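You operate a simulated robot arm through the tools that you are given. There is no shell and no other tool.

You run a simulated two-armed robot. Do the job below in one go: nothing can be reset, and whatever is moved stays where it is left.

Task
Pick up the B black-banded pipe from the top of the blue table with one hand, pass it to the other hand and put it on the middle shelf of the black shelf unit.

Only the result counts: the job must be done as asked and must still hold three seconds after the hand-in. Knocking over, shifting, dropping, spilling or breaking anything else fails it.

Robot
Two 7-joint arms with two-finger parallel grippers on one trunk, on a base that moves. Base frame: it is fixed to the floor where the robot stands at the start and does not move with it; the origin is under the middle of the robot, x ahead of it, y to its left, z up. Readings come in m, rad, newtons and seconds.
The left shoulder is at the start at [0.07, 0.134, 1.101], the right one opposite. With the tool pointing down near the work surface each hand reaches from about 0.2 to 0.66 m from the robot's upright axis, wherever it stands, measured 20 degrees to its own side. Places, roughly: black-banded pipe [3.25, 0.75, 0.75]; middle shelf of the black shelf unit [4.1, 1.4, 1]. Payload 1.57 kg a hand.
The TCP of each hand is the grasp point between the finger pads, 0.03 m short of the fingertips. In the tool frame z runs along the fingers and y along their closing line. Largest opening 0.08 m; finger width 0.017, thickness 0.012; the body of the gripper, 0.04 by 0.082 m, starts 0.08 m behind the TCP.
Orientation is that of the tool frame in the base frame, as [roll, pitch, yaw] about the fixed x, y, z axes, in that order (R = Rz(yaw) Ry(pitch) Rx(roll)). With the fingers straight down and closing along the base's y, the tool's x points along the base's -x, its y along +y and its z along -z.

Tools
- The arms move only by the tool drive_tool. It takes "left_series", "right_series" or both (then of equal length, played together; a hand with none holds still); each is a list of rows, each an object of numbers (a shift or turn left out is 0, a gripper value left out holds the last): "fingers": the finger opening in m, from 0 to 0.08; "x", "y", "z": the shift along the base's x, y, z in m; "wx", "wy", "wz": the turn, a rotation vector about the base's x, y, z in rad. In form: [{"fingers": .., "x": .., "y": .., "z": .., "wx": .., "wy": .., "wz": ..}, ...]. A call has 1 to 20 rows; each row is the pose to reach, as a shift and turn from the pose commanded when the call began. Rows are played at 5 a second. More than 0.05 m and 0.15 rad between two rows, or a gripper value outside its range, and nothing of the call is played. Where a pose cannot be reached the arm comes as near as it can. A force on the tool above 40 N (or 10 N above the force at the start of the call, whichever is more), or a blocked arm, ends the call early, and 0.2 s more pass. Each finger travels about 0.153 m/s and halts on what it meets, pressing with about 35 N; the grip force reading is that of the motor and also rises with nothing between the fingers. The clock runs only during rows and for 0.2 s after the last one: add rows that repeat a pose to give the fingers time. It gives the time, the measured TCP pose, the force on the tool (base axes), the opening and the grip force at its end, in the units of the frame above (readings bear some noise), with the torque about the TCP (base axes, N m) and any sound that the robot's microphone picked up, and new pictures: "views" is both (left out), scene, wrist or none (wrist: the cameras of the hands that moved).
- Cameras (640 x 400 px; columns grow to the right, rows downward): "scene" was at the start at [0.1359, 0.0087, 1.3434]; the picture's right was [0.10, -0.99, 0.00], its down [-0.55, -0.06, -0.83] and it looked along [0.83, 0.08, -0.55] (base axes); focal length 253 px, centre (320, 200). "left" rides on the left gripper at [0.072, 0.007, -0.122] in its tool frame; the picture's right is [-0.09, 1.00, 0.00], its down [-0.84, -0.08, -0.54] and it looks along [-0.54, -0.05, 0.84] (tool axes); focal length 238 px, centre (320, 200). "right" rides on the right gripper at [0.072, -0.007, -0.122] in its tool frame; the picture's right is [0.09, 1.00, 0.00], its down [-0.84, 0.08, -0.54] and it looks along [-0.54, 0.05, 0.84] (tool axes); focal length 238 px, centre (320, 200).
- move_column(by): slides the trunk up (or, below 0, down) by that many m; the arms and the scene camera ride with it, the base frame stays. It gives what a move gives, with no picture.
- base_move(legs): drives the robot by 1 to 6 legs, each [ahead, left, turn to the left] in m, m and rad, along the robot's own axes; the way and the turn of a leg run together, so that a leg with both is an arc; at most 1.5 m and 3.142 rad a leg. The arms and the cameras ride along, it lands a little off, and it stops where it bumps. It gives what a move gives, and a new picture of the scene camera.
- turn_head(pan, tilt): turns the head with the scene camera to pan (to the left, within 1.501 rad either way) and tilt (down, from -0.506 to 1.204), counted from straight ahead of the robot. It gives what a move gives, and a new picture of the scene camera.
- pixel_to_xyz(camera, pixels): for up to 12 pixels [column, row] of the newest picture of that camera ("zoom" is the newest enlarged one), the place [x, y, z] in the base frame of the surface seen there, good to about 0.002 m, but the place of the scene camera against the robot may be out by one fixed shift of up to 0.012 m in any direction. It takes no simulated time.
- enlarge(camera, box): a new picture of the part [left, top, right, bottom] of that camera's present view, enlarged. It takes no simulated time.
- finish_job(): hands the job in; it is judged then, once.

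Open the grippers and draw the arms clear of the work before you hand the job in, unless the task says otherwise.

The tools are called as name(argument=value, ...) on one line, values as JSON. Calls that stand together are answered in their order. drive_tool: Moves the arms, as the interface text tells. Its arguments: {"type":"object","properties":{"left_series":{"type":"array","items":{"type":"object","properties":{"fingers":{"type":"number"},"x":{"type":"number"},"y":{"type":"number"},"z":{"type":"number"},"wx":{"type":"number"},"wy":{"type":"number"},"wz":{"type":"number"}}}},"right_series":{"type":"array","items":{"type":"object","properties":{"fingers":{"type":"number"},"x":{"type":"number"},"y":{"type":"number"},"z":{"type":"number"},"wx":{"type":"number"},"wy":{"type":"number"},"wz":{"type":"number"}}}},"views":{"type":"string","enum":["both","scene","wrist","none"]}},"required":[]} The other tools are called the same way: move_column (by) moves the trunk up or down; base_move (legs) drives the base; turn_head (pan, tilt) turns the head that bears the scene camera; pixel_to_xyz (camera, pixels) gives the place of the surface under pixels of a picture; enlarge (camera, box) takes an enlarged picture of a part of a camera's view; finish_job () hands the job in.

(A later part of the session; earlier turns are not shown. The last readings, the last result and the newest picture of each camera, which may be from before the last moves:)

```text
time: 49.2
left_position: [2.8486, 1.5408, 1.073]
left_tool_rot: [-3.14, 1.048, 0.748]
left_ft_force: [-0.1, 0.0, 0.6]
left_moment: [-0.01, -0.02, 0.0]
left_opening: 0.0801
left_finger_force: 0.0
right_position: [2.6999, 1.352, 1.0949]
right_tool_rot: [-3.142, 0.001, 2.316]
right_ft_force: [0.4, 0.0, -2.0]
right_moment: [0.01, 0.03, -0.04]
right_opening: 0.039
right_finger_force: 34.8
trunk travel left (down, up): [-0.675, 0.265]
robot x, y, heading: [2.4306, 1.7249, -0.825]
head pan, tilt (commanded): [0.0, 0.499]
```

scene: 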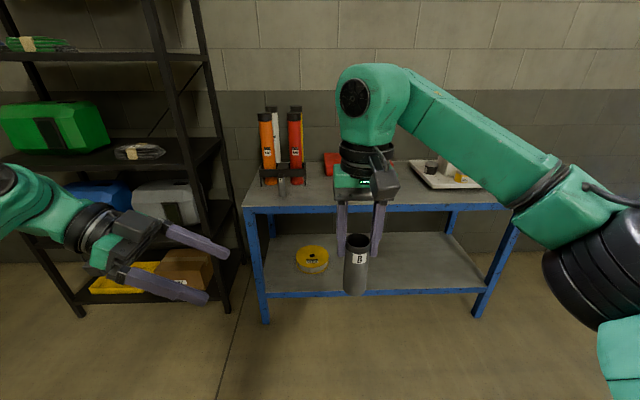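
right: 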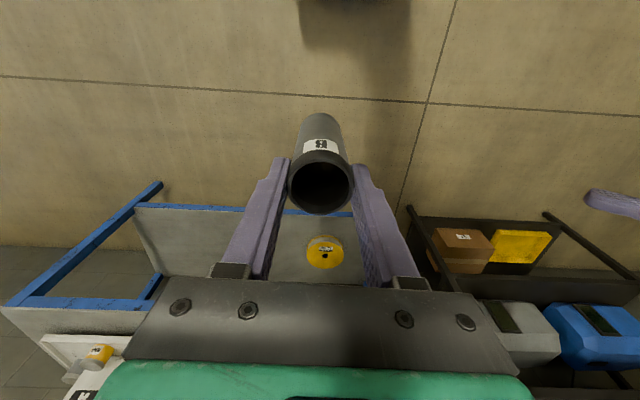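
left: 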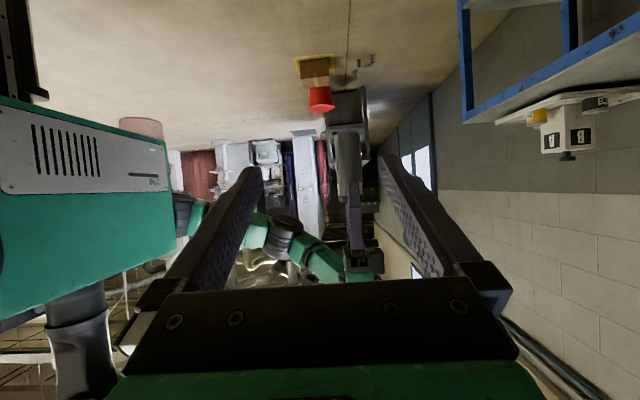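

The left camera shows the pipe (upside down) around (347,155). I measure it from both wrist cameras.

enlarge(camera="left", box=[300, 80, 400, 280])

pixel_to_xyz(camera="left", pixels=[[347, 140], [347, 160], [347, 180], [338, 160], [357, 160], [350, 195], [355, 220], [347, 133]])

pixel_to_xyz(camera="right", pixels=[[290, 185], [353, 182], [321, 160], [321, 213], [321, 130]])

```text
2.00 times, centred on (350, 180) of left
```

zoom: 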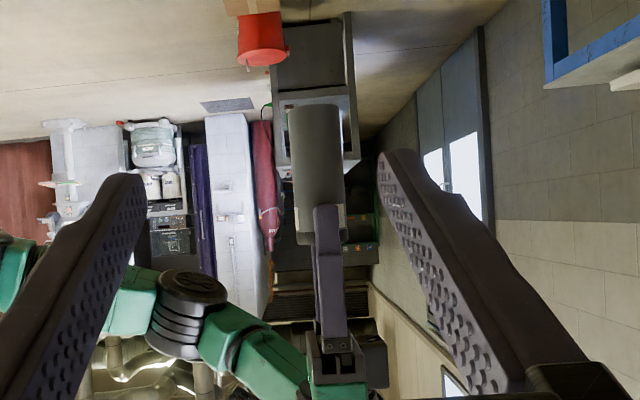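

```text
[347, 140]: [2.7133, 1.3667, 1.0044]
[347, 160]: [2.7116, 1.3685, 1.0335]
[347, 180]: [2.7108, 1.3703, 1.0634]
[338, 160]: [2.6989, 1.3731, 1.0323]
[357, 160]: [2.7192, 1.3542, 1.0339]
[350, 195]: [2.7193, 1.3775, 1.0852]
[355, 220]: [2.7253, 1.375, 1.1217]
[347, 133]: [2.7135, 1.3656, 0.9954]
```

```text
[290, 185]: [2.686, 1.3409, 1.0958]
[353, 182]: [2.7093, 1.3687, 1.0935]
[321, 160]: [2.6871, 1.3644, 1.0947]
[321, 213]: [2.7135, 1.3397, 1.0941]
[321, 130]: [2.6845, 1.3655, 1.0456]
```

Both cameras agree: pipe axis ≈(2.6975, 1.355), bottom z≈0.992. I bring the left hand to a pre-approach point 0.12 m back along its finger direction.

drive_tool(left_series=[{"x": -0.018, "y": -0.028, "z": 0.004, "fingers": 0.08}, {"x": -0.036, "y": -0.056, "z": 0.008}, {"x": -0.054, "y": -0.084, "z": 0.012}, {"x": -0.072, "y": -0.112, "z": 0.013}, {"x": -0.072, "y": -0.112, "z": 0.013}], right_series=[{"fingers": 0.0}, {"fingers": 0.0}, {"fingers": 0.0}, {"fingers": 0.0}, {"fingers": 0.0}], views="both")

```text
time: 50.4
left_position: [2.7768, 1.4294, 1.0864]
left_tool_rot: [-3.141, 1.046, 0.747]
left_ft_force: [-0.2, -0.3, -0.7]
left_moment: [-0.01, 0.0, -0.02]
left_opening: 0.08
left_finger_force: 0.1
right_position: [2.7005, 1.3527, 1.0953]
right_tool_rot: [-3.14, 0.002, 2.317]
right_ft_force: [0.0, -0.2, -2.5]
right_moment: [0.02, 0.03, -0.01]
right_opening: 0.0389
right_finger_force: 35.3
trunk travel left (down, up): [-0.675, 0.265]
robot x, y, heading: [2.4336, 1.7289, -0.819]
head pan, tilt (commanded): [0.0, 0.499]
```

scene: 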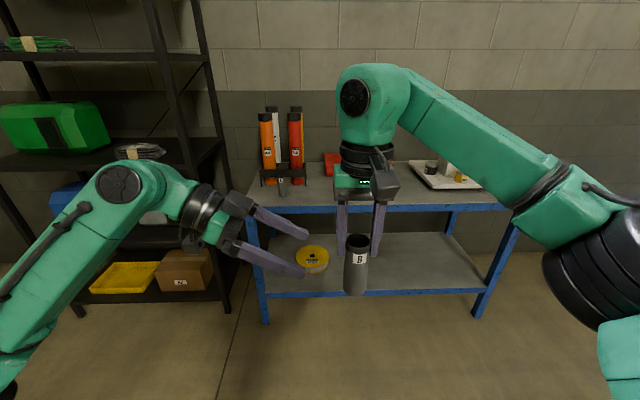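
right: 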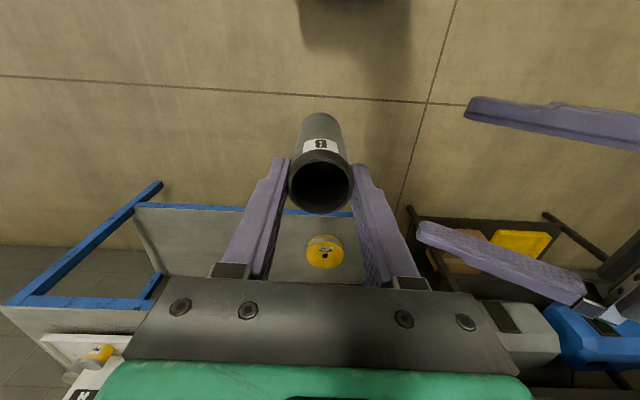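
left: 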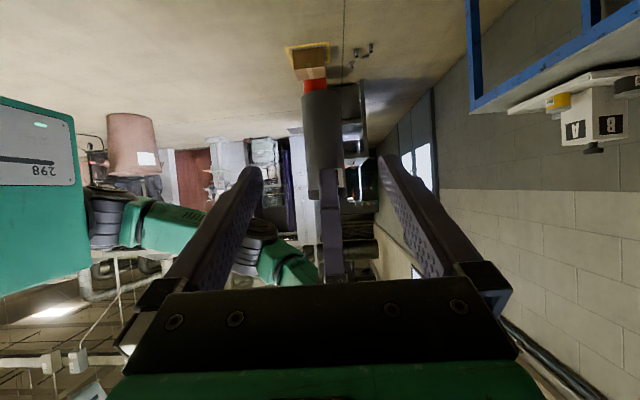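

The pipe is centred between the left fingers (col 322 vs finger mid 320). I measure its bottom edge and face again before closing in.

pixel_to_xyz(camera="left", pixels=[[320, 93], [322, 110], [322, 140], [322, 170], [306, 140], [339, 140], [330, 200], [252, 172], [386, 162], [322, 190]])

enlarge(camera="left", box=[260, 80, 380, 220])

```text
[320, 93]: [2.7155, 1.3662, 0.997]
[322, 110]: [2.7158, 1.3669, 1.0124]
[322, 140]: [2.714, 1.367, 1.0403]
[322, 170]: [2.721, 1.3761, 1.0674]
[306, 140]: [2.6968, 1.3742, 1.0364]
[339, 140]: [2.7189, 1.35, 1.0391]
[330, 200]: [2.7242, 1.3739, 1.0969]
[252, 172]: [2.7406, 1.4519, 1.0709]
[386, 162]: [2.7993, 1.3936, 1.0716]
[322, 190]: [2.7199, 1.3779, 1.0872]
```

```text
2.86 times, centred on (320, 150) of left
```

zoom: 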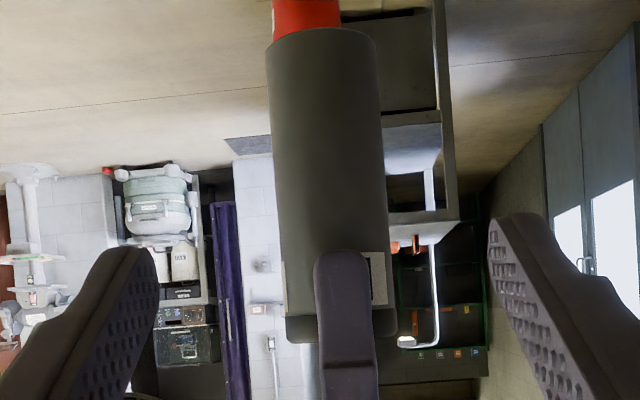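

Pipe is aligned (about 3 mm forward offset, corrected). I move the left hand in along its fingers to enclose the lower part of the pipe.

drive_tool(left_series=[{"x": -0.0185, "y": -0.018, "z": -0.0149, "fingers": 0.08}, {"x": -0.037, "y": -0.0365, "z": -0.0297}, {"x": -0.0557, "y": -0.0548, "z": -0.0446}, {"x": -0.0742, "y": -0.073, "z": -0.0594}, {"x": -0.0742, "y": -0.073, "z": -0.0594}], right_series=[{"fingers": 0.0}, {"fingers": 0.0}, {"fingers": 0.0}, {"fingers": 0.0}, {"fingers": 0.0}], views="both")

```text
time: 51.6
left_position: [2.7016, 1.3568, 1.0267]
left_tool_rot: [-3.14, 1.045, 0.749]
left_ft_force: [0.6, 0.1, -0.4]
left_moment: [0.01, 0.0, 0.0]
left_opening: 0.08
left_finger_force: 0.1
right_position: [2.7006, 1.353, 1.0956]
right_tool_rot: [-3.14, 0.001, 2.319]
right_ft_force: [-0.2, 0.0, -1.6]
right_moment: [0.0, -0.02, 0.02]
right_opening: 0.0388
right_finger_force: 34.5
trunk travel left (down, up): [-0.675, 0.265]
robot x, y, heading: [2.4342, 1.7283, -0.823]
head pan, tilt (commanded): [0.0, 0.499]
```

scene: 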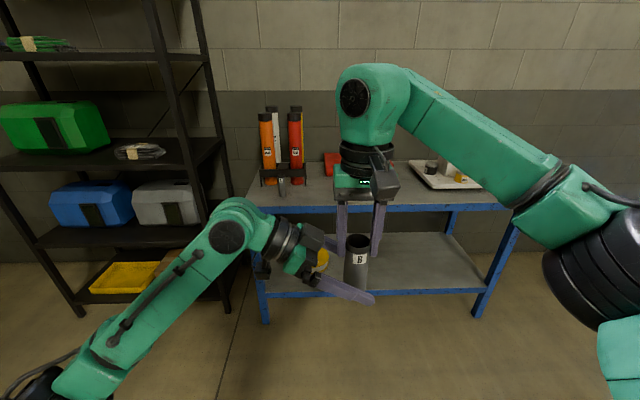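
right: 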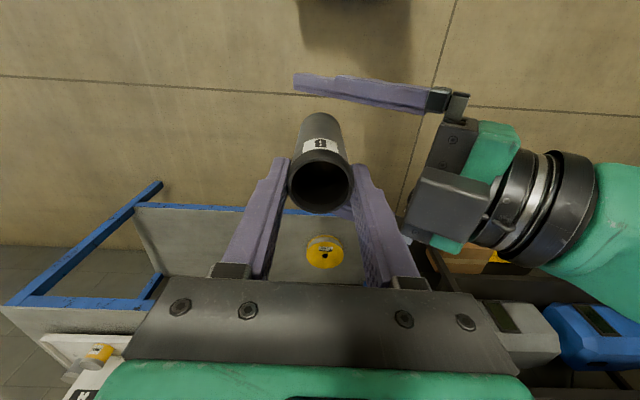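
left: 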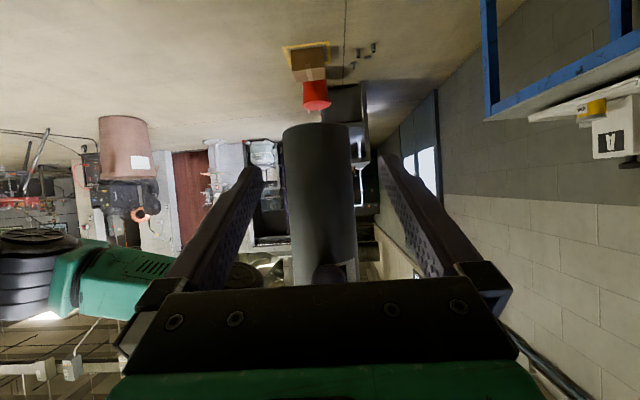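

The left fingers straddle the lower pipe, with fingertips above its bottom edge. I close the left gripper while the right one still holds.

drive_tool(left_series=[{"fingers": 0.05}, {"fingers": 0.0}, {"fingers": 0.0}, {"fingers": 0.0}, {"fingers": 0.0}], right_series=[{"fingers": 0.0}, {"fingers": 0.0}, {"fingers": 0.0}, {"fingers": 0.0}, {"fingers": 0.0}], views="both")

```text
time: 52.8
left_position: [2.7022, 1.3548, 1.027]
left_tool_rot: [-3.14, 1.046, 0.748]
left_ft_force: [-3.4, -2.7, -0.1]
left_moment: [0.14, -0.46, 0.07]
left_opening: 0.0388
left_finger_force: 35.0
right_position: [2.7012, 1.3529, 1.0943]
right_tool_rot: [-3.14, 0.001, 2.318]
right_ft_force: [2.5, 2.3, -0.9]
right_moment: [-0.02, 0.29, -0.08]
right_opening: 0.0387
right_finger_force: 35.3
trunk travel left (down, up): [-0.675, 0.265]
robot x, y, heading: [2.4326, 1.732, -0.824]
head pan, tilt (commanded): [0.0, 0.499]
```

scene: 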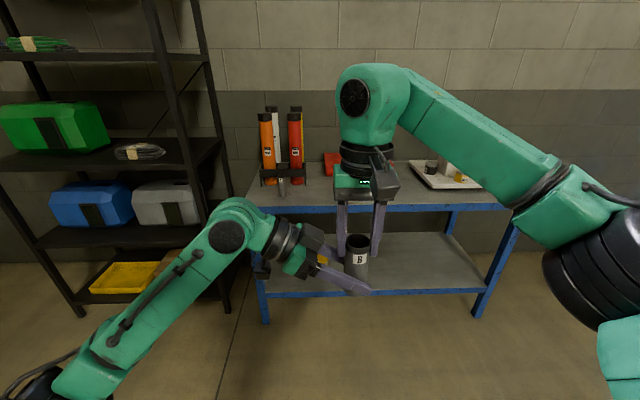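
right: 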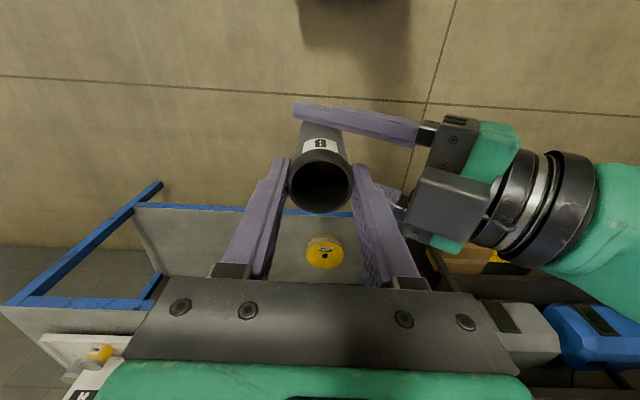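
left: 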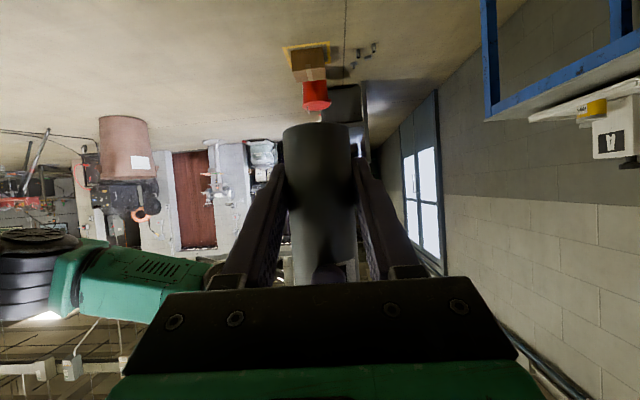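

Both hands grip the pipe (opening 0.0388 each, 35 N). I open the right gripper to 0.06 only, to keep its finger off the left palm.

drive_tool(right_series=[{"fingers": 0.045}, {"fingers": 0.06}, {"fingers": 0.06}, {"fingers": 0.06}], left_series=[{"fingers": 0.0}, {"fingers": 0.0}, {"fingers": 0.0}, {"fingers": 0.0}], views="wrist")

```text
time: 53.8
left_position: [2.7017, 1.3559, 1.0264]
left_tool_rot: [-3.14, 1.048, 0.748]
left_ft_force: [0.0, -1.1, -0.6]
left_moment: [-0.02, 0.0, -0.01]
left_opening: 0.0393
left_finger_force: 35.1
right_position: [2.7016, 1.3517, 1.0944]
right_tool_rot: [3.141, 0.001, 2.318]
right_ft_force: [-0.9, -1.3, -0.1]
right_moment: [0.0, -0.02, -0.01]
right_opening: 0.0601
right_finger_force: 0.0
trunk travel left (down, up): [-0.675, 0.265]
robot x, y, heading: [2.4301, 1.7333, -0.826]
head pan, tilt (commanded): [0.0, 0.499]
```

right: 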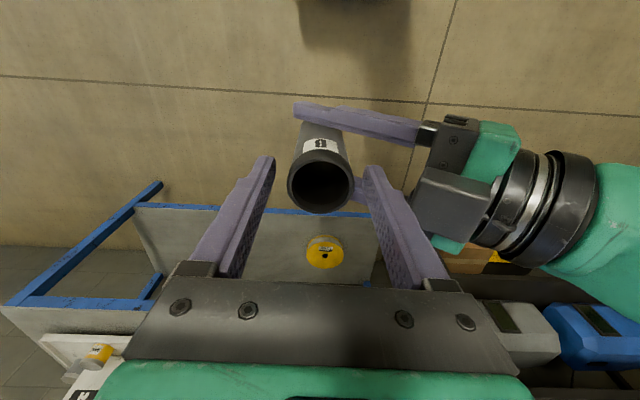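
left: 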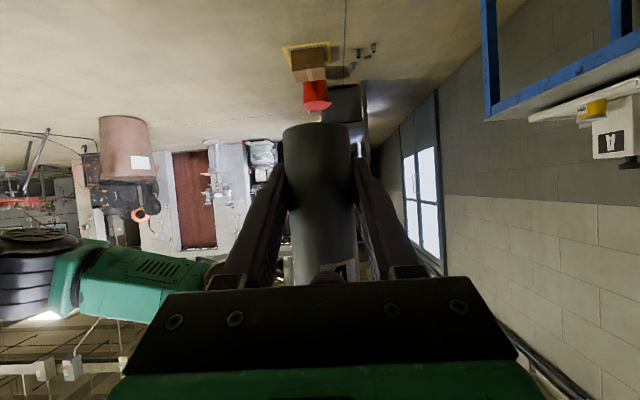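

The pipe is now held only by the left hand (0.0393 m, 35 N), right fingers open with gaps. I separate vertically: right up 0.03, left down 0.06.

drive_tool(right_series=[{"z": 0.008, "fingers": 0.06}, {"z": 0.016}, {"z": 0.024}, {"z": 0.03}, {"z": 0.03}, {"z": 0.03}], left_series=[{"z": -0.01, "fingers": 0.0}, {"z": -0.02}, {"z": -0.03}, {"z": -0.045}, {"z": -0.06}, {"z": -0.06}], views="both")

```text
time: 55.2
left_position: [2.7032, 1.3568, 0.967]
left_tool_rot: [-3.14, 1.046, 0.747]
left_ft_force: [-0.8, -0.2, -1.0]
left_moment: [0.04, 0.01, -0.03]
left_opening: 0.039
left_finger_force: 34.9
right_position: [2.7022, 1.3537, 1.1232]
right_tool_rot: [3.141, 0.002, 2.319]
right_ft_force: [0.4, -0.1, 0.3]
right_moment: [0.01, 0.04, -0.01]
right_opening: 0.0603
right_finger_force: 0.0
trunk travel left (down, up): [-0.675, 0.265]
robot x, y, heading: [2.4331, 1.7303, -0.821]
head pan, tilt (commanded): [0.0, 0.499]
```

scene: 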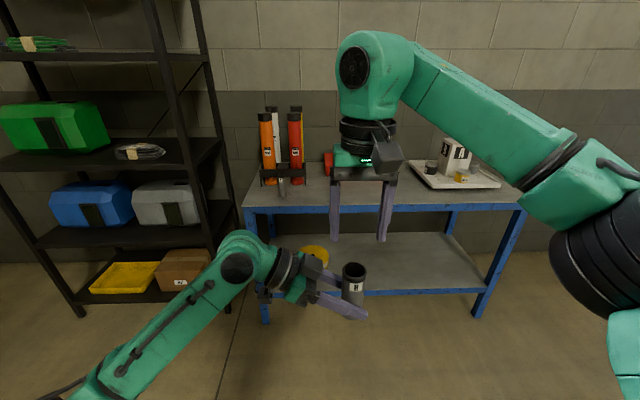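
right: 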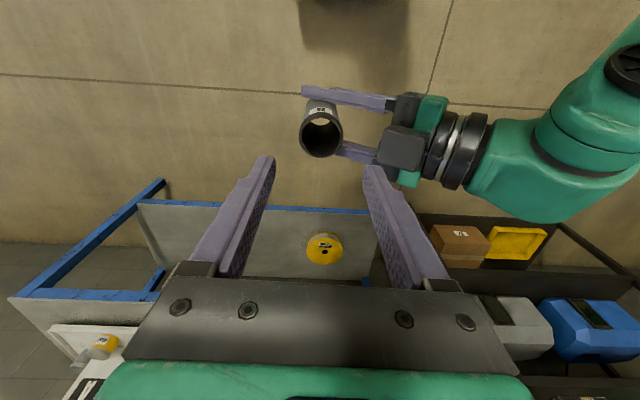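
left: 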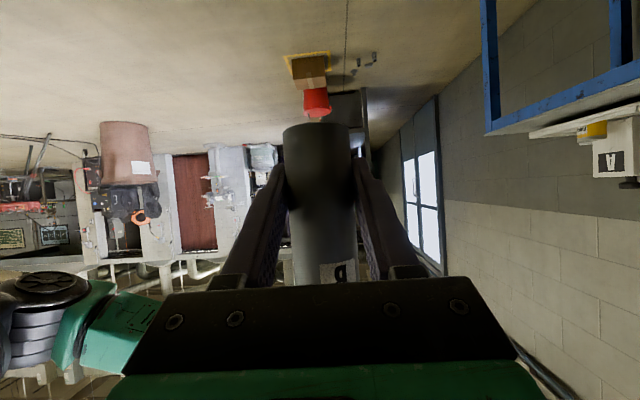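

Handover done: the left hand alone holds the pipe and the right is clear above. I move the right hand out of the way to the right and back.

drive_tool(right_series=[{"x": -0.0357, "y": -0.0085, "fingers": 0.06}, {"x": -0.0714, "y": -0.017}, {"x": -0.107, "y": -0.0256}, {"x": -0.1428, "y": -0.034}, {"x": -0.1785, "y": -0.0426}], left_series=[{"fingers": 0.0}, {"fingers": 0.0}, {"fingers": 0.0}, {"fingers": 0.0}, {"fingers": 0.0}], views="none")

drive_tool(left_series=[{"x": 0.0196, "y": 0.0102, "z": 0.0075, "wz": 0.1309, "fingers": 0.0}, {"x": 0.0393, "y": 0.0204, "z": 0.015, "wz": 0.2618}, {"x": 0.0589, "y": 0.0307, "z": 0.0225, "wz": 0.3927}, {"x": 0.0785, "y": 0.0409, "z": 0.03, "wz": 0.5236}, {"x": 0.0981, "y": 0.0511, "z": 0.0375, "wz": 0.6545}, {"x": 0.1178, "y": 0.0613, "z": 0.045, "wz": 0.7854}, {"x": 0.1374, "y": 0.0716, "z": 0.0525, "wz": 0.9163}, {"x": 0.157, "y": 0.0818, "z": 0.06, "wz": 1.0472}, {"x": 0.1766, "y": 0.092, "z": 0.0675, "wz": 1.1781}, {"x": 0.1963, "y": 0.1022, "z": 0.075, "wz": 1.309}, {"x": 0.2159, "y": 0.1125, "z": 0.0825, "wz": 1.4399}, {"x": 0.2355, "y": 0.1227, "z": 0.09, "wz": 1.5708}, {"x": 0.2355, "y": 0.1227, "z": 0.09, "wz": 1.5708}], views="both")

```text
time: 56.4
left_position: [2.7019, 1.357, 0.967]
left_tool_rot: [3.14, 1.044, 0.746]
left_ft_force: [-1.0, 0.8, 0.1]
left_moment: [0.02, -0.03, 0.0]
left_opening: 0.0391
left_finger_force: 34.5
right_position: [2.5241, 1.3095, 1.1236]
right_tool_rot: [3.139, 0.002, 2.32]
right_ft_force: [0.2, 0.2, 0.2]
right_moment: [0.01, -0.05, 0.02]
right_opening: 0.0599
right_finger_force: 0.2
trunk travel left (down, up): [-0.675, 0.265]
robot x, y, heading: [2.4313, 1.7307, -0.827]
head pan, tilt (commanded): [0.0, 0.499]
```

```text
time: 59.2
left_position: [2.938, 1.4796, 1.0567]
left_tool_rot: [-3.139, 1.047, 2.321]
left_ft_force: [-0.4, -1.5, -2.2]
left_moment: [0.04, 0.0, -0.01]
left_opening: 0.0389
left_finger_force: 34.9
right_position: [2.5261, 1.3106, 1.1238]
right_tool_rot: [3.141, 0.003, 2.318]
right_ft_force: [0.0, 0.0, -0.2]
right_moment: [0.01, 0.0, 0.01]
right_opening: 0.0599
right_finger_force: 0.0
trunk travel left (down, up): [-0.675, 0.265]
robot x, y, heading: [2.4317, 1.728, -0.825]
head pan, tilt (commanded): [0.0, 0.499]
```

scene: 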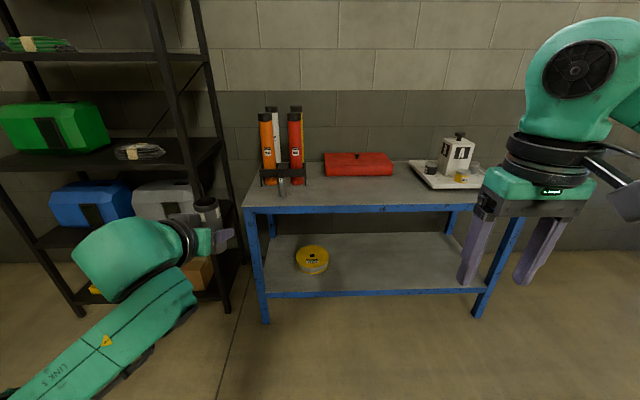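
left: 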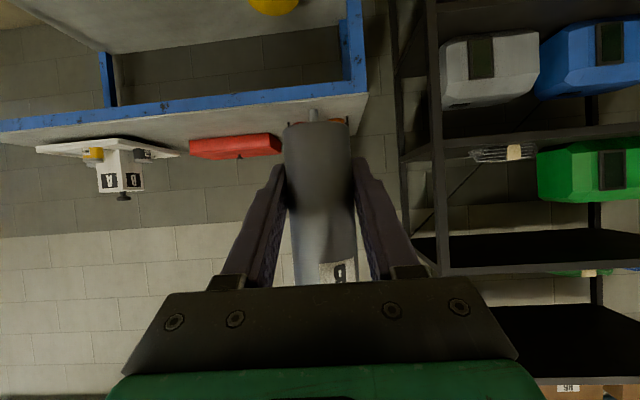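

The left hand now points forward, holding the pipe upright at z≈1.057, and the right arm is tucked away. I sidestep left to face the shelf unit and square up, staying well back.

base_move(legs=[[0, 0.74, 0], [0, 0, 0.035]])

turn_head(pan=0.15, tilt=0.35)

```text
time: 63.6
left_position: [3.4882, 1.9953, 1.0566]
left_tool_rot: [3.139, 1.048, 2.348]
left_ft_force: [-0.6, 0.1, -2.9]
left_moment: [0.02, 0.03, -0.01]
left_opening: 0.0394
left_finger_force: 34.8
right_position: [3.0823, 1.8115, 1.123]
right_tool_rot: [-3.141, 0.003, 2.35]
right_ft_force: [-1.2, -0.4, 0.0]
right_moment: [0.01, 0.0, 0.0]
right_opening: 0.06
right_finger_force: 0.1
trunk travel left (down, up): [-0.675, 0.265]
robot x, y, heading: [2.9774, 2.2295, -0.794]
head pan, tilt (commanded): [0.0, 0.499]
```

scene: 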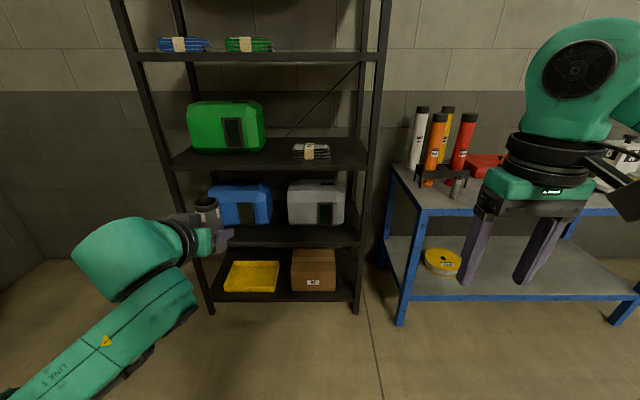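

```text
time: 64.3
left_position: [3.4889, 1.9955, 1.056]
left_tool_rot: [-3.141, 1.044, 2.351]
left_ft_force: [0.1, -0.1, -1.5]
left_moment: [-0.03, 0.0, 0.0]
left_opening: 0.0389
left_finger_force: 34.9
right_position: [3.083, 1.8119, 1.1246]
right_tool_rot: [3.141, 0.002, 2.348]
right_ft_force: [0.0, -0.7, 0.8]
right_moment: [0.01, -0.02, -0.05]
right_opening: 0.0599
right_finger_force: 0.1
trunk travel left (down, up): [-0.675, 0.265]
robot x, y, heading: [2.9752, 2.228, -0.788]
head pan, tilt (commanded): [0.15, 0.351]
```

scene: 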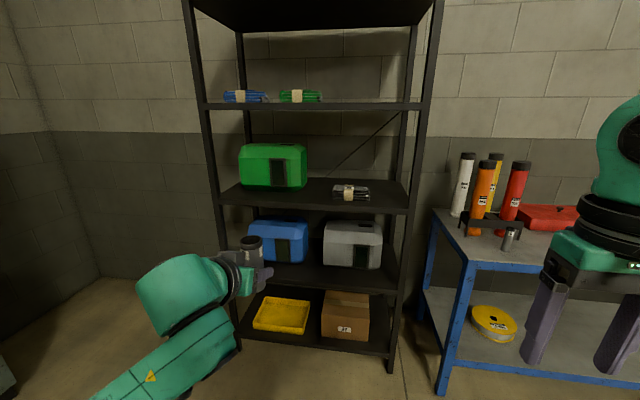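

The whole shelf unit is now in view; the middle shelf has the green box and the glove pack, with a gap around (318,197). I enlarge and measure it.

enlarge(camera="scene", box=[220, 130, 420, 230])

pixel_to_xyz(camera="scene", pixels=[[222, 198], [315, 208], [408, 210], [318, 198], [318, 188], [335, 198], [368, 200], [306, 188], [272, 190], [350, 184], [318, 204], [407, 190]])

```text
3.20 times, centred on (320, 180) of scene
```

zoom: 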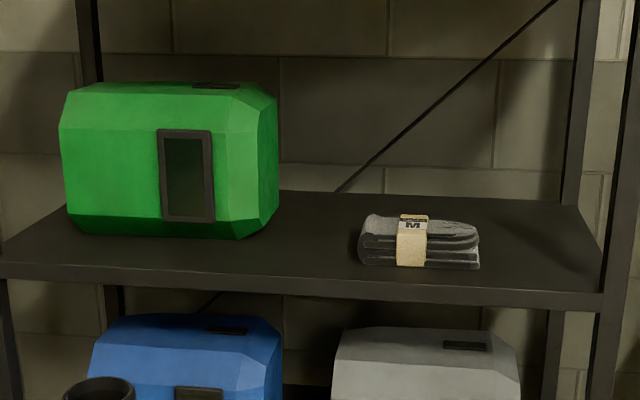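

```text
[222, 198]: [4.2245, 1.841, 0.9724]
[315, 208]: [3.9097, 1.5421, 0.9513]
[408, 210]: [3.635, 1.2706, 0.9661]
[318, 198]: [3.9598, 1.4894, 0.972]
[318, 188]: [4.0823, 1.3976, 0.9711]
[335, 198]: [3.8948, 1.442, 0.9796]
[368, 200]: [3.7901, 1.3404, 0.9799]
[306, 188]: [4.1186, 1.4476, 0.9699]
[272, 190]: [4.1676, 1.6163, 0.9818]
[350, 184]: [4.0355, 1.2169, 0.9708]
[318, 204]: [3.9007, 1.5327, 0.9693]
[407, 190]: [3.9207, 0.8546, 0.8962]
```

The free spot in front of the gap (≈(3.987, 1.499)) is confirmed. I retract the right hand a bit for clearance to the shelf post and refresh the left wrist view.

drive_tool(right_series=[{"x": -0.0353, "y": 0.0213}, {"x": -0.0706, "y": 0.0426}, {"x": -0.0706, "y": 0.0426}], left_series=[{"fingers": 0.0}, {"fingers": 0.0}, {"fingers": 0.0}], views="both")

```text
time: 65.1
left_position: [3.4894, 1.9955, 1.0553]
left_tool_rot: [-3.14, 1.046, 2.351]
left_ft_force: [-0.1, 0.0, -2.5]
left_moment: [0.0, 0.0, 0.0]
left_opening: 0.0387
left_finger_force: 35.0
right_position: [3.0104, 1.8547, 1.1217]
right_tool_rot: [-3.14, -0.002, 2.35]
right_ft_force: [0.7, -1.0, -0.2]
right_moment: [-0.02, 0.04, -0.01]
right_opening: 0.06
right_finger_force: 0.1
trunk travel left (down, up): [-0.675, 0.265]
robot x, y, heading: [2.9752, 2.2292, -0.792]
head pan, tilt (commanded): [0.15, 0.351]
```

scene: 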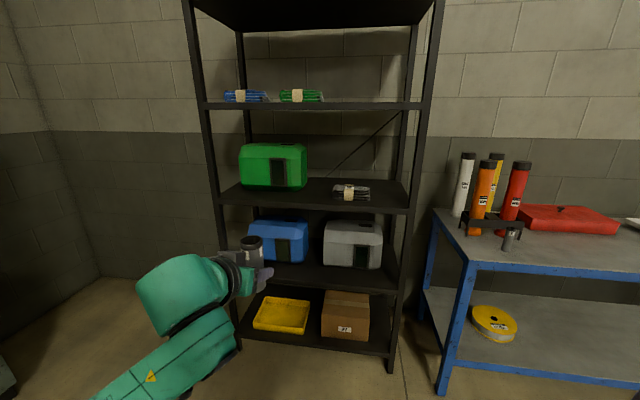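
right: 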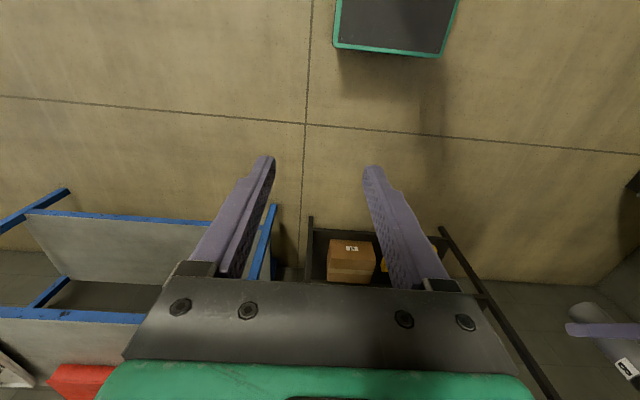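
left: 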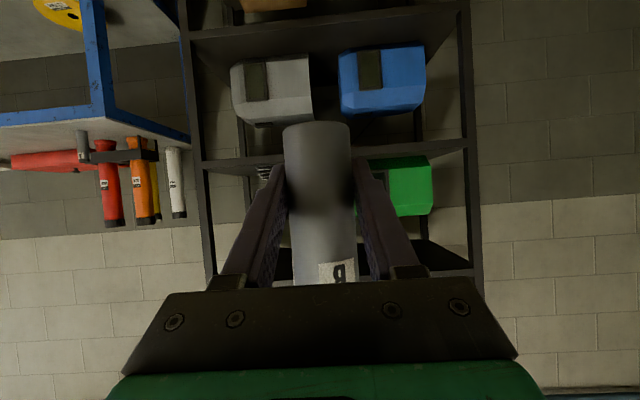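

The left camera (inverted) shows the pipe with bottom edge at row ≈123. I measure points along it to check it is vertical and where its bottom is, plus shelf edge points from this camera.

pixel_to_xyz(camera="left", pixels=[[318, 127], [319, 150], [320, 180], [321, 210], [323, 240], [326, 270], [300, 180], [342, 180], [240, 163], [440, 150], [270, 170], [400, 185]])

enlarge(camera="left", box=[230, 110, 410, 220])

```text
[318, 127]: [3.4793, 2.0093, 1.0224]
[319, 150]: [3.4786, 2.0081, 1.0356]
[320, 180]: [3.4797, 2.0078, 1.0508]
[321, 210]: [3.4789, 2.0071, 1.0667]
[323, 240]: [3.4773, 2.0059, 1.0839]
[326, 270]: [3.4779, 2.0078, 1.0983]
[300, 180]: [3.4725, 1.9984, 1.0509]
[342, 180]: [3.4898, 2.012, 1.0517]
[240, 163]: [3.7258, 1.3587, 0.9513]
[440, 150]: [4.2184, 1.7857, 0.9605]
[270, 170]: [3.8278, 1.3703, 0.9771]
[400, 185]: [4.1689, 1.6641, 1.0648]
```

```text
3.56 times, centred on (320, 165) of left
```

zoom: 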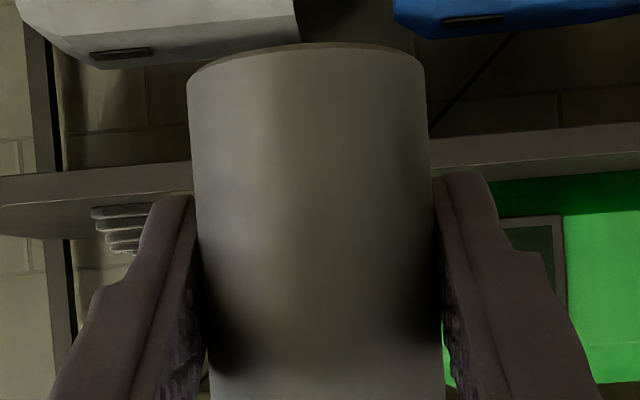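

The pipe is vertical, its bottom 0.036 m below the TCP and its axis 3.5 mm ahead of it. I drive 0.45 m toward the shelf, then re-check.

base_move(legs=[[0.45, 0, 0]])

drive_tool(left_series=[{"fingers": 0.0}], views="wrist")

```text
time: 67.8
left_position: [3.8061, 1.6739, 1.0569]
left_tool_rot: [3.141, 1.048, 2.352]
left_ft_force: [-0.1, 0.7, -2.5]
left_moment: [-0.01, 0.02, 0.01]
left_opening: 0.0388
left_finger_force: 34.7
right_position: [3.3283, 1.5328, 1.1235]
right_tool_rot: [-3.141, 0.002, 2.35]
right_ft_force: [0.2, -0.5, -0.4]
right_moment: [-0.02, -0.02, 0.02]
right_opening: 0.0601
right_finger_force: 0.0
trunk travel left (down, up): [-0.675, 0.265]
robot x, y, heading: [3.2952, 1.9037, -0.788]
head pan, tilt (commanded): [0.15, 0.351]
```

scene: 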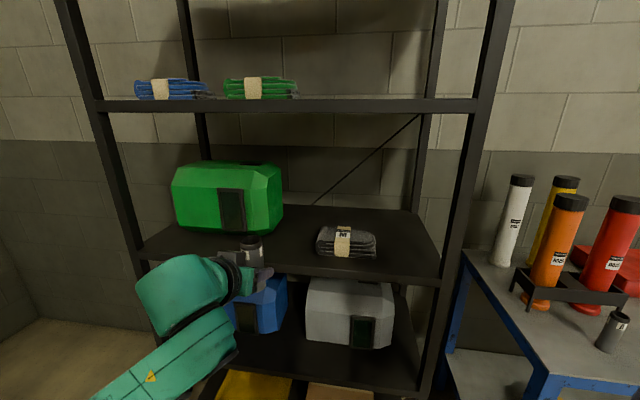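

```text
time: 68.2
left_position: [3.8067, 1.6744, 1.0569]
left_tool_rot: [-3.141, 1.046, 2.351]
left_ft_force: [-0.9, -0.1, -2.8]
left_moment: [0.01, -0.03, -0.02]
left_opening: 0.0393
left_finger_force: 35.4
right_position: [3.3282, 1.5325, 1.124]
right_tool_rot: [-3.141, 0.002, 2.351]
right_ft_force: [-0.6, 0.6, 0.6]
right_moment: [0.0, 0.01, -0.01]
right_opening: 0.0602
right_finger_force: 0.0
trunk travel left (down, up): [-0.675, 0.265]
robot x, y, heading: [3.298, 1.9112, -0.787]
head pan, tilt (commanded): [0.15, 0.351]
```

left: 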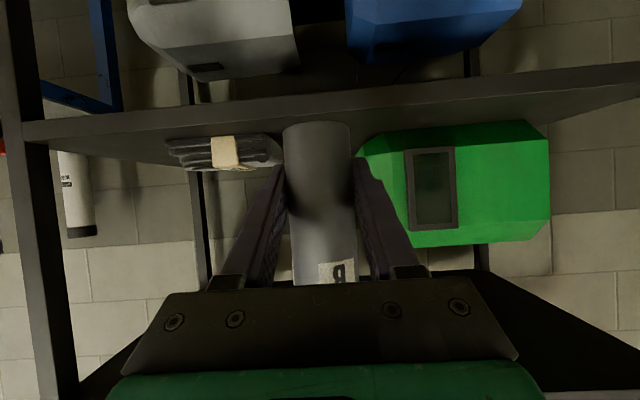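

The glove pack (220,152) and green box (460,180) straddle the pipe's line of approach. I measure shelf surface and obstacles from the left camera and scene camera.

pixel_to_xyz(camera="left", pixels=[[120, 145], [270, 130], [275, 140], [365, 130], [400, 118], [560, 110], [282, 150], [240, 165], [365, 150], [410, 240], [280, 118], [360, 108]])

pixel_to_xyz(camera="scene", pixels=[[300, 255], [300, 240], [318, 252], [282, 230], [270, 262], [320, 268], [316, 240], [376, 250], [245, 235], [290, 215]])

```text
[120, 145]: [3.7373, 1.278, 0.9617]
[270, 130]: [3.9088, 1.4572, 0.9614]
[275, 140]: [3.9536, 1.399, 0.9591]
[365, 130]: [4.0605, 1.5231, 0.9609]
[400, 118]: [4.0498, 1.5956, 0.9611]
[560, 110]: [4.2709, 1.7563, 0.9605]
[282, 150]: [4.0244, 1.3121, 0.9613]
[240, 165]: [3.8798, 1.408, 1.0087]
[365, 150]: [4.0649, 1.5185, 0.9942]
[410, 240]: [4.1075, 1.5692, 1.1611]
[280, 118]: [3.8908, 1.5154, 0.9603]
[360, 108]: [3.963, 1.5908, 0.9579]
```

```text
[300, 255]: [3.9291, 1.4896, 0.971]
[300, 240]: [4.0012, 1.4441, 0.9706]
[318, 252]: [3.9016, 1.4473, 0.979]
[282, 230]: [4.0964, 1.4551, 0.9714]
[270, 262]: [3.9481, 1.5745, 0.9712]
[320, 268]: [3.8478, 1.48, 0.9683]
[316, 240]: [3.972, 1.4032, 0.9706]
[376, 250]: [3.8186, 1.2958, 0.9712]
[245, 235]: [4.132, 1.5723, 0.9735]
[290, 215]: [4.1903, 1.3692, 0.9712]
```

Shelf surface is z≈0.961; glove pack ends at s=0.34 m, box corner at s=0.51, so the target is s≈0.428, 0.075 m in from the edge (axis ≈(3.972, 1.498)). I drive ahead 0.20 m.

base_move(legs=[[0.2, 0, 0]])

drive_tool(left_series=[{"fingers": 0.0}], views="wrist")

```text
time: 69.8
left_position: [3.9453, 1.5328, 1.0571]
left_tool_rot: [-3.141, 1.046, 2.351]
left_ft_force: [0.6, 0.0, -2.3]
left_moment: [0.03, 0.0, -0.02]
left_opening: 0.0391
left_finger_force: 34.8
right_position: [3.4676, 1.3928, 1.1235]
right_tool_rot: [3.141, 0.004, 2.348]
right_ft_force: [-0.8, -0.6, 0.1]
right_moment: [0.04, 0.0, -0.01]
right_opening: 0.0598
right_finger_force: 0.1
trunk travel left (down, up): [-0.675, 0.265]
robot x, y, heading: [3.4333, 1.7659, -0.793]
head pan, tilt (commanded): [0.15, 0.351]
```

scene: 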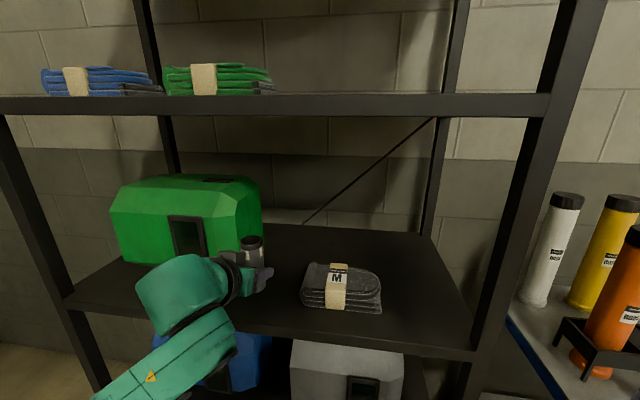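

```text
time: 70.2
left_position: [3.9453, 1.5337, 1.0574]
left_tool_rot: [-3.141, 1.049, 2.351]
left_ft_force: [-0.3, 0.4, -1.7]
left_moment: [0.02, 0.01, -0.02]
left_opening: 0.039
left_finger_force: 34.2
right_position: [3.4664, 1.3927, 1.1232]
right_tool_rot: [-3.141, 0.003, 2.349]
right_ft_force: [0.9, 0.6, -0.8]
right_moment: [-0.01, -0.02, 0.05]
right_opening: 0.0603
right_finger_force: 0.1
trunk travel left (down, up): [-0.675, 0.265]
robot x, y, heading: [3.4323, 1.7667, -0.795]
head pan, tilt (commanded): [0.15, 0.351]
```

left: 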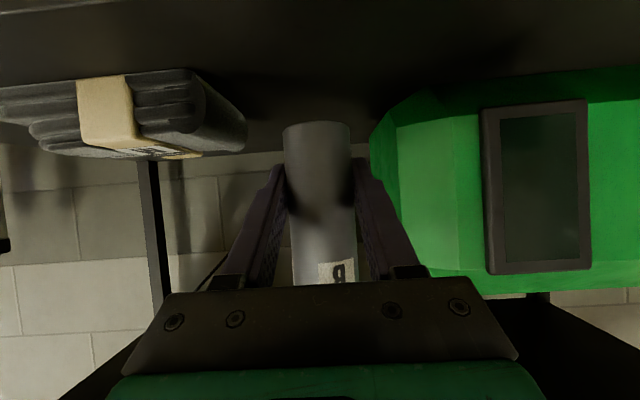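

TCP is at s=0.434, d=0.031. I check the box's nearest face and the shelf surface from this close left view before the final 0.04 m.

pixel_to_xyz(camera="left", pixels=[[378, 150], [398, 150], [440, 150], [410, 100], [240, 130], [205, 100], [320, 100], [265, 110], [360, 115], [300, 90], [318, 127], [380, 120]])

```text
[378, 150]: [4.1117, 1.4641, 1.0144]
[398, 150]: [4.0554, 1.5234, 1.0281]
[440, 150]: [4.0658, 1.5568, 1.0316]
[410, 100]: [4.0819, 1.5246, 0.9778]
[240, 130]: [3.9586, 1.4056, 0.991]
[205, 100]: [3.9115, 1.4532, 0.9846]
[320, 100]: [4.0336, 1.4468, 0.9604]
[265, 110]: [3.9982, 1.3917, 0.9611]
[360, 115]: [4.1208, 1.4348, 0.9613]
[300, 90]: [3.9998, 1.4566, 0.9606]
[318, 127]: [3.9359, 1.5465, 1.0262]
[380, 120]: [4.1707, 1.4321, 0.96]
```

Gloves' edge is at s=0.354 and the box corner at (s=0.505, d=0.116), so s=0.43, d≈0.072 is clear. I move forward 0.037 m at height, then lower to about 1 cm above the shelf.

drive_tool(left_series=[{"x": 0.0116, "y": -0.0145, "fingers": 0.0}, {"x": 0.0232, "y": -0.0291}, {"x": 0.0232, "y": -0.0291, "z": -0.015}, {"x": 0.0232, "y": -0.0291, "z": -0.03}, {"x": 0.0232, "y": -0.0291, "z": -0.045}, {"x": 0.0232, "y": -0.0291, "z": -0.05}, {"x": 0.0232, "y": -0.0291, "z": -0.05}], views="both")

```text
time: 71.8
left_position: [3.9684, 1.5043, 1.006]
left_tool_rot: [-3.141, 1.045, 2.35]
left_ft_force: [0.6, 1.3, -1.7]
left_moment: [-0.01, -0.03, -0.02]
left_opening: 0.0389
left_finger_force: 35.2
right_position: [3.4677, 1.3918, 1.1228]
right_tool_rot: [3.141, 0.002, 2.349]
right_ft_force: [-0.2, -0.7, 0.0]
right_moment: [0.02, -0.01, 0.03]
right_opening: 0.06
right_finger_force: 0.0
trunk travel left (down, up): [-0.675, 0.265]
robot x, y, heading: [3.4326, 1.7651, -0.79]
head pan, tilt (commanded): [0.15, 0.351]
```

scene: 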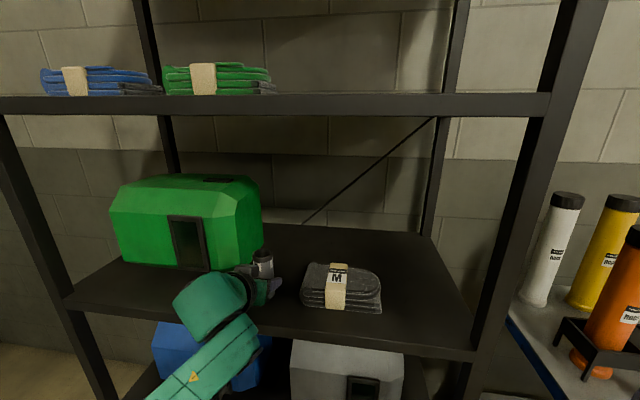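
left: 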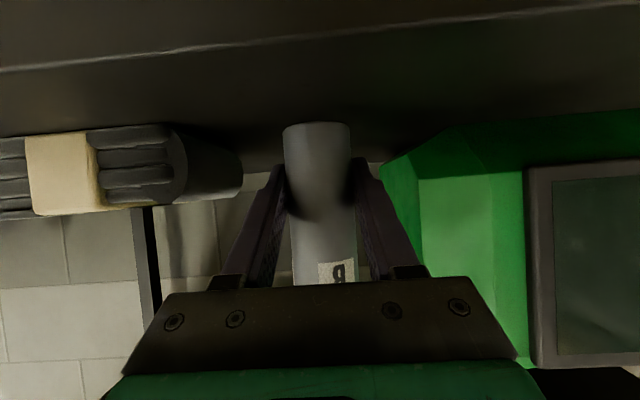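

The pipe's bottom is about 1 cm above the shelf. I lower in fine steps, watching the force.

drive_tool(left_series=[{"z": -0.002, "fingers": 0.0}, {"z": -0.004}, {"z": -0.006}, {"z": -0.0075}, {"z": -0.0075}], views="wrist")

```text
time: 73.0
left_position: [3.9696, 1.5042, 1.0004]
left_tool_rot: [-3.141, 1.046, 2.35]
left_ft_force: [-0.2, -0.1, -1.6]
left_moment: [0.01, 0.01, -0.02]
left_opening: 0.039
left_finger_force: 34.8
right_position: [3.4681, 1.3923, 1.123]
right_tool_rot: [-3.141, 0.002, 2.349]
right_ft_force: [-0.4, 0.3, 0.1]
right_moment: [0.0, 0.01, 0.0]
right_opening: 0.0601
right_finger_force: 0.0
trunk travel left (down, up): [-0.675, 0.265]
robot x, y, heading: [3.4321, 1.766, -0.789]
head pan, tilt (commanded): [0.15, 0.351]
```

left: 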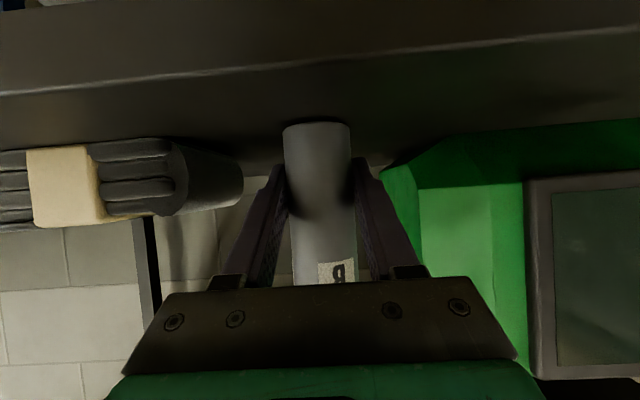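

Weight still rests in the hand (−1.6 N), so no contact yet. I keep lowering in 1.5 mm steps.

drive_tool(left_series=[{"z": -0.0015, "fingers": 0.0}, {"z": -0.003}, {"z": -0.004}, {"z": -0.004}], views="wrist")

```text
time: 74.0
left_position: [3.9692, 1.5029, 0.9962]
left_tool_rot: [3.14, 1.049, 2.352]
left_ft_force: [0.6, -0.5, 5.8]
left_moment: [-0.09, 0.06, 0.01]
left_opening: 0.0393
left_finger_force: 34.4
right_position: [3.4676, 1.392, 1.1224]
right_tool_rot: [-3.141, 0.003, 2.35]
right_ft_force: [0.0, -0.4, 0.0]
right_moment: [-0.02, -0.01, -0.04]
right_opening: 0.0599
right_finger_force: 0.1
trunk travel left (down, up): [-0.675, 0.265]
robot x, y, heading: [3.4314, 1.7641, -0.792]
head pan, tilt (commanded): [0.15, 0.351]
```

left: 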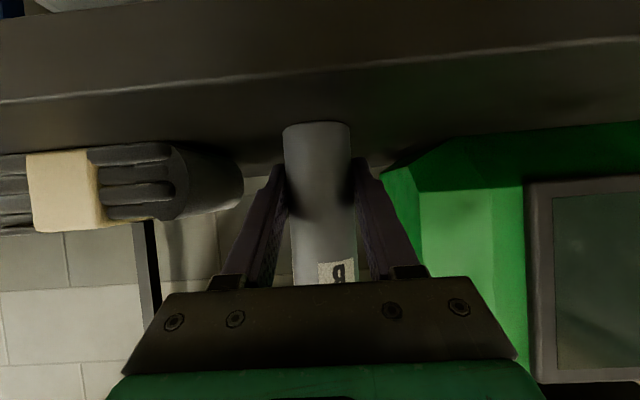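

Force turned to +5.8 N upward: the pipe rests on the shelf. I open the left fingers gently in steps.

drive_tool(left_series=[{"fingers": 0.041}, {"fingers": 0.044}, {"fingers": 0.048}, {"fingers": 0.053}, {"fingers": 0.058}, {"fingers": 0.058}], views="both")

```text
time: 75.4
left_position: [3.9694, 1.5038, 0.9957]
left_tool_rot: [3.141, 1.048, 2.35]
left_ft_force: [-0.5, -0.7, 0.2]
left_moment: [-0.02, 0.03, 0.02]
left_opening: 0.0578
left_finger_force: 0.1
right_position: [3.4679, 1.3919, 1.1229]
right_tool_rot: [3.14, 0.001, 2.349]
right_ft_force: [0.1, -0.2, 0.3]
right_moment: [0.02, 0.02, -0.02]
right_opening: 0.06
right_finger_force: 0.1
trunk travel left (down, up): [-0.675, 0.265]
robot x, y, heading: [3.4307, 1.7681, -0.789]
head pan, tilt (commanded): [0.15, 0.351]
```

scene: 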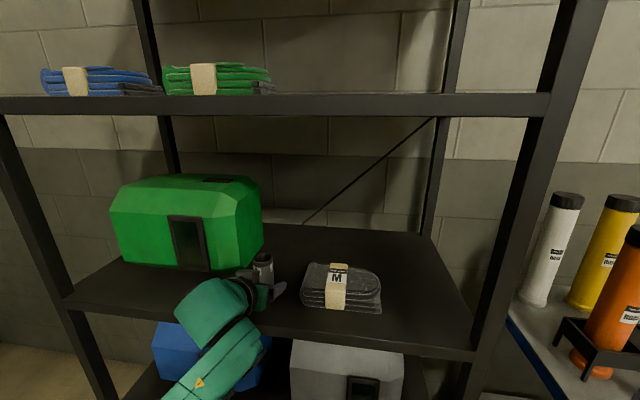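
left: 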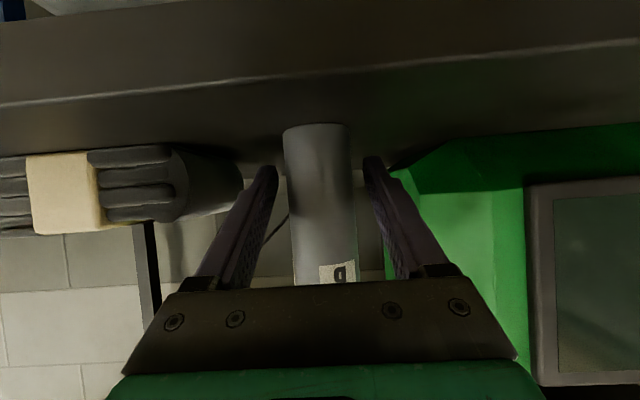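

The pipe stands free between the open fingers. I withdraw the left hand straight back along its finger axis.

drive_tool(left_series=[{"x": -0.0091, "y": 0.0092, "z": 0.0075, "fingers": 0.058}, {"x": -0.0213, "y": 0.0215, "z": 0.0175}, {"x": -0.0366, "y": 0.0369, "z": 0.03}, {"x": -0.0549, "y": 0.0554, "z": 0.045}, {"x": -0.0732, "y": 0.0738, "z": 0.06}, {"x": -0.0915, "y": 0.0923, "z": 0.075}, {"x": -0.0915, "y": 0.0923, "z": 0.075}], views="both")

```text
time: 77.0
left_position: [3.9046, 1.6149, 1.0746]
left_tool_rot: [2.866, 1.031, 2.189]
left_ft_force: [0.0, 0.1, -0.3]
left_moment: [0.01, 0.03, -0.03]
left_opening: 0.058
left_finger_force: 0.1
left hand out of reach, approached as far as the arm can: row 6, 7
right_position: [3.4683, 1.3933, 1.1231]
right_tool_rot: [-3.141, 0.002, 2.35]
right_ft_force: [0.4, -0.7, -0.9]
right_moment: [0.03, 0.01, 0.01]
right_opening: 0.0598
right_finger_force: 0.1
trunk travel left (down, up): [-0.675, 0.265]
robot x, y, heading: [3.4287, 1.7659, -0.787]
head pan, tilt (commanded): [0.15, 0.351]
stopped in row 7 (left hand): the arm was blocked; the commanded pose is now the measured one
```

scene: 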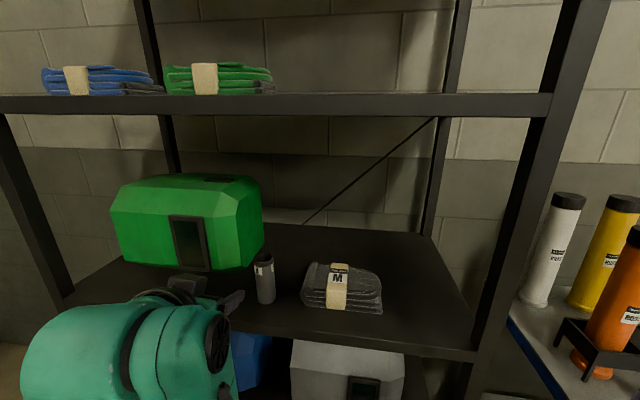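
left: 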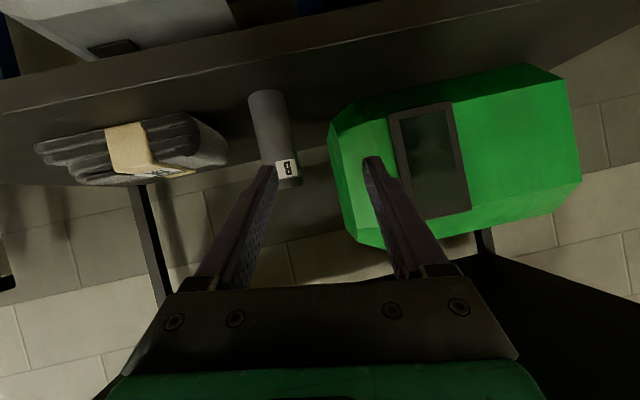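

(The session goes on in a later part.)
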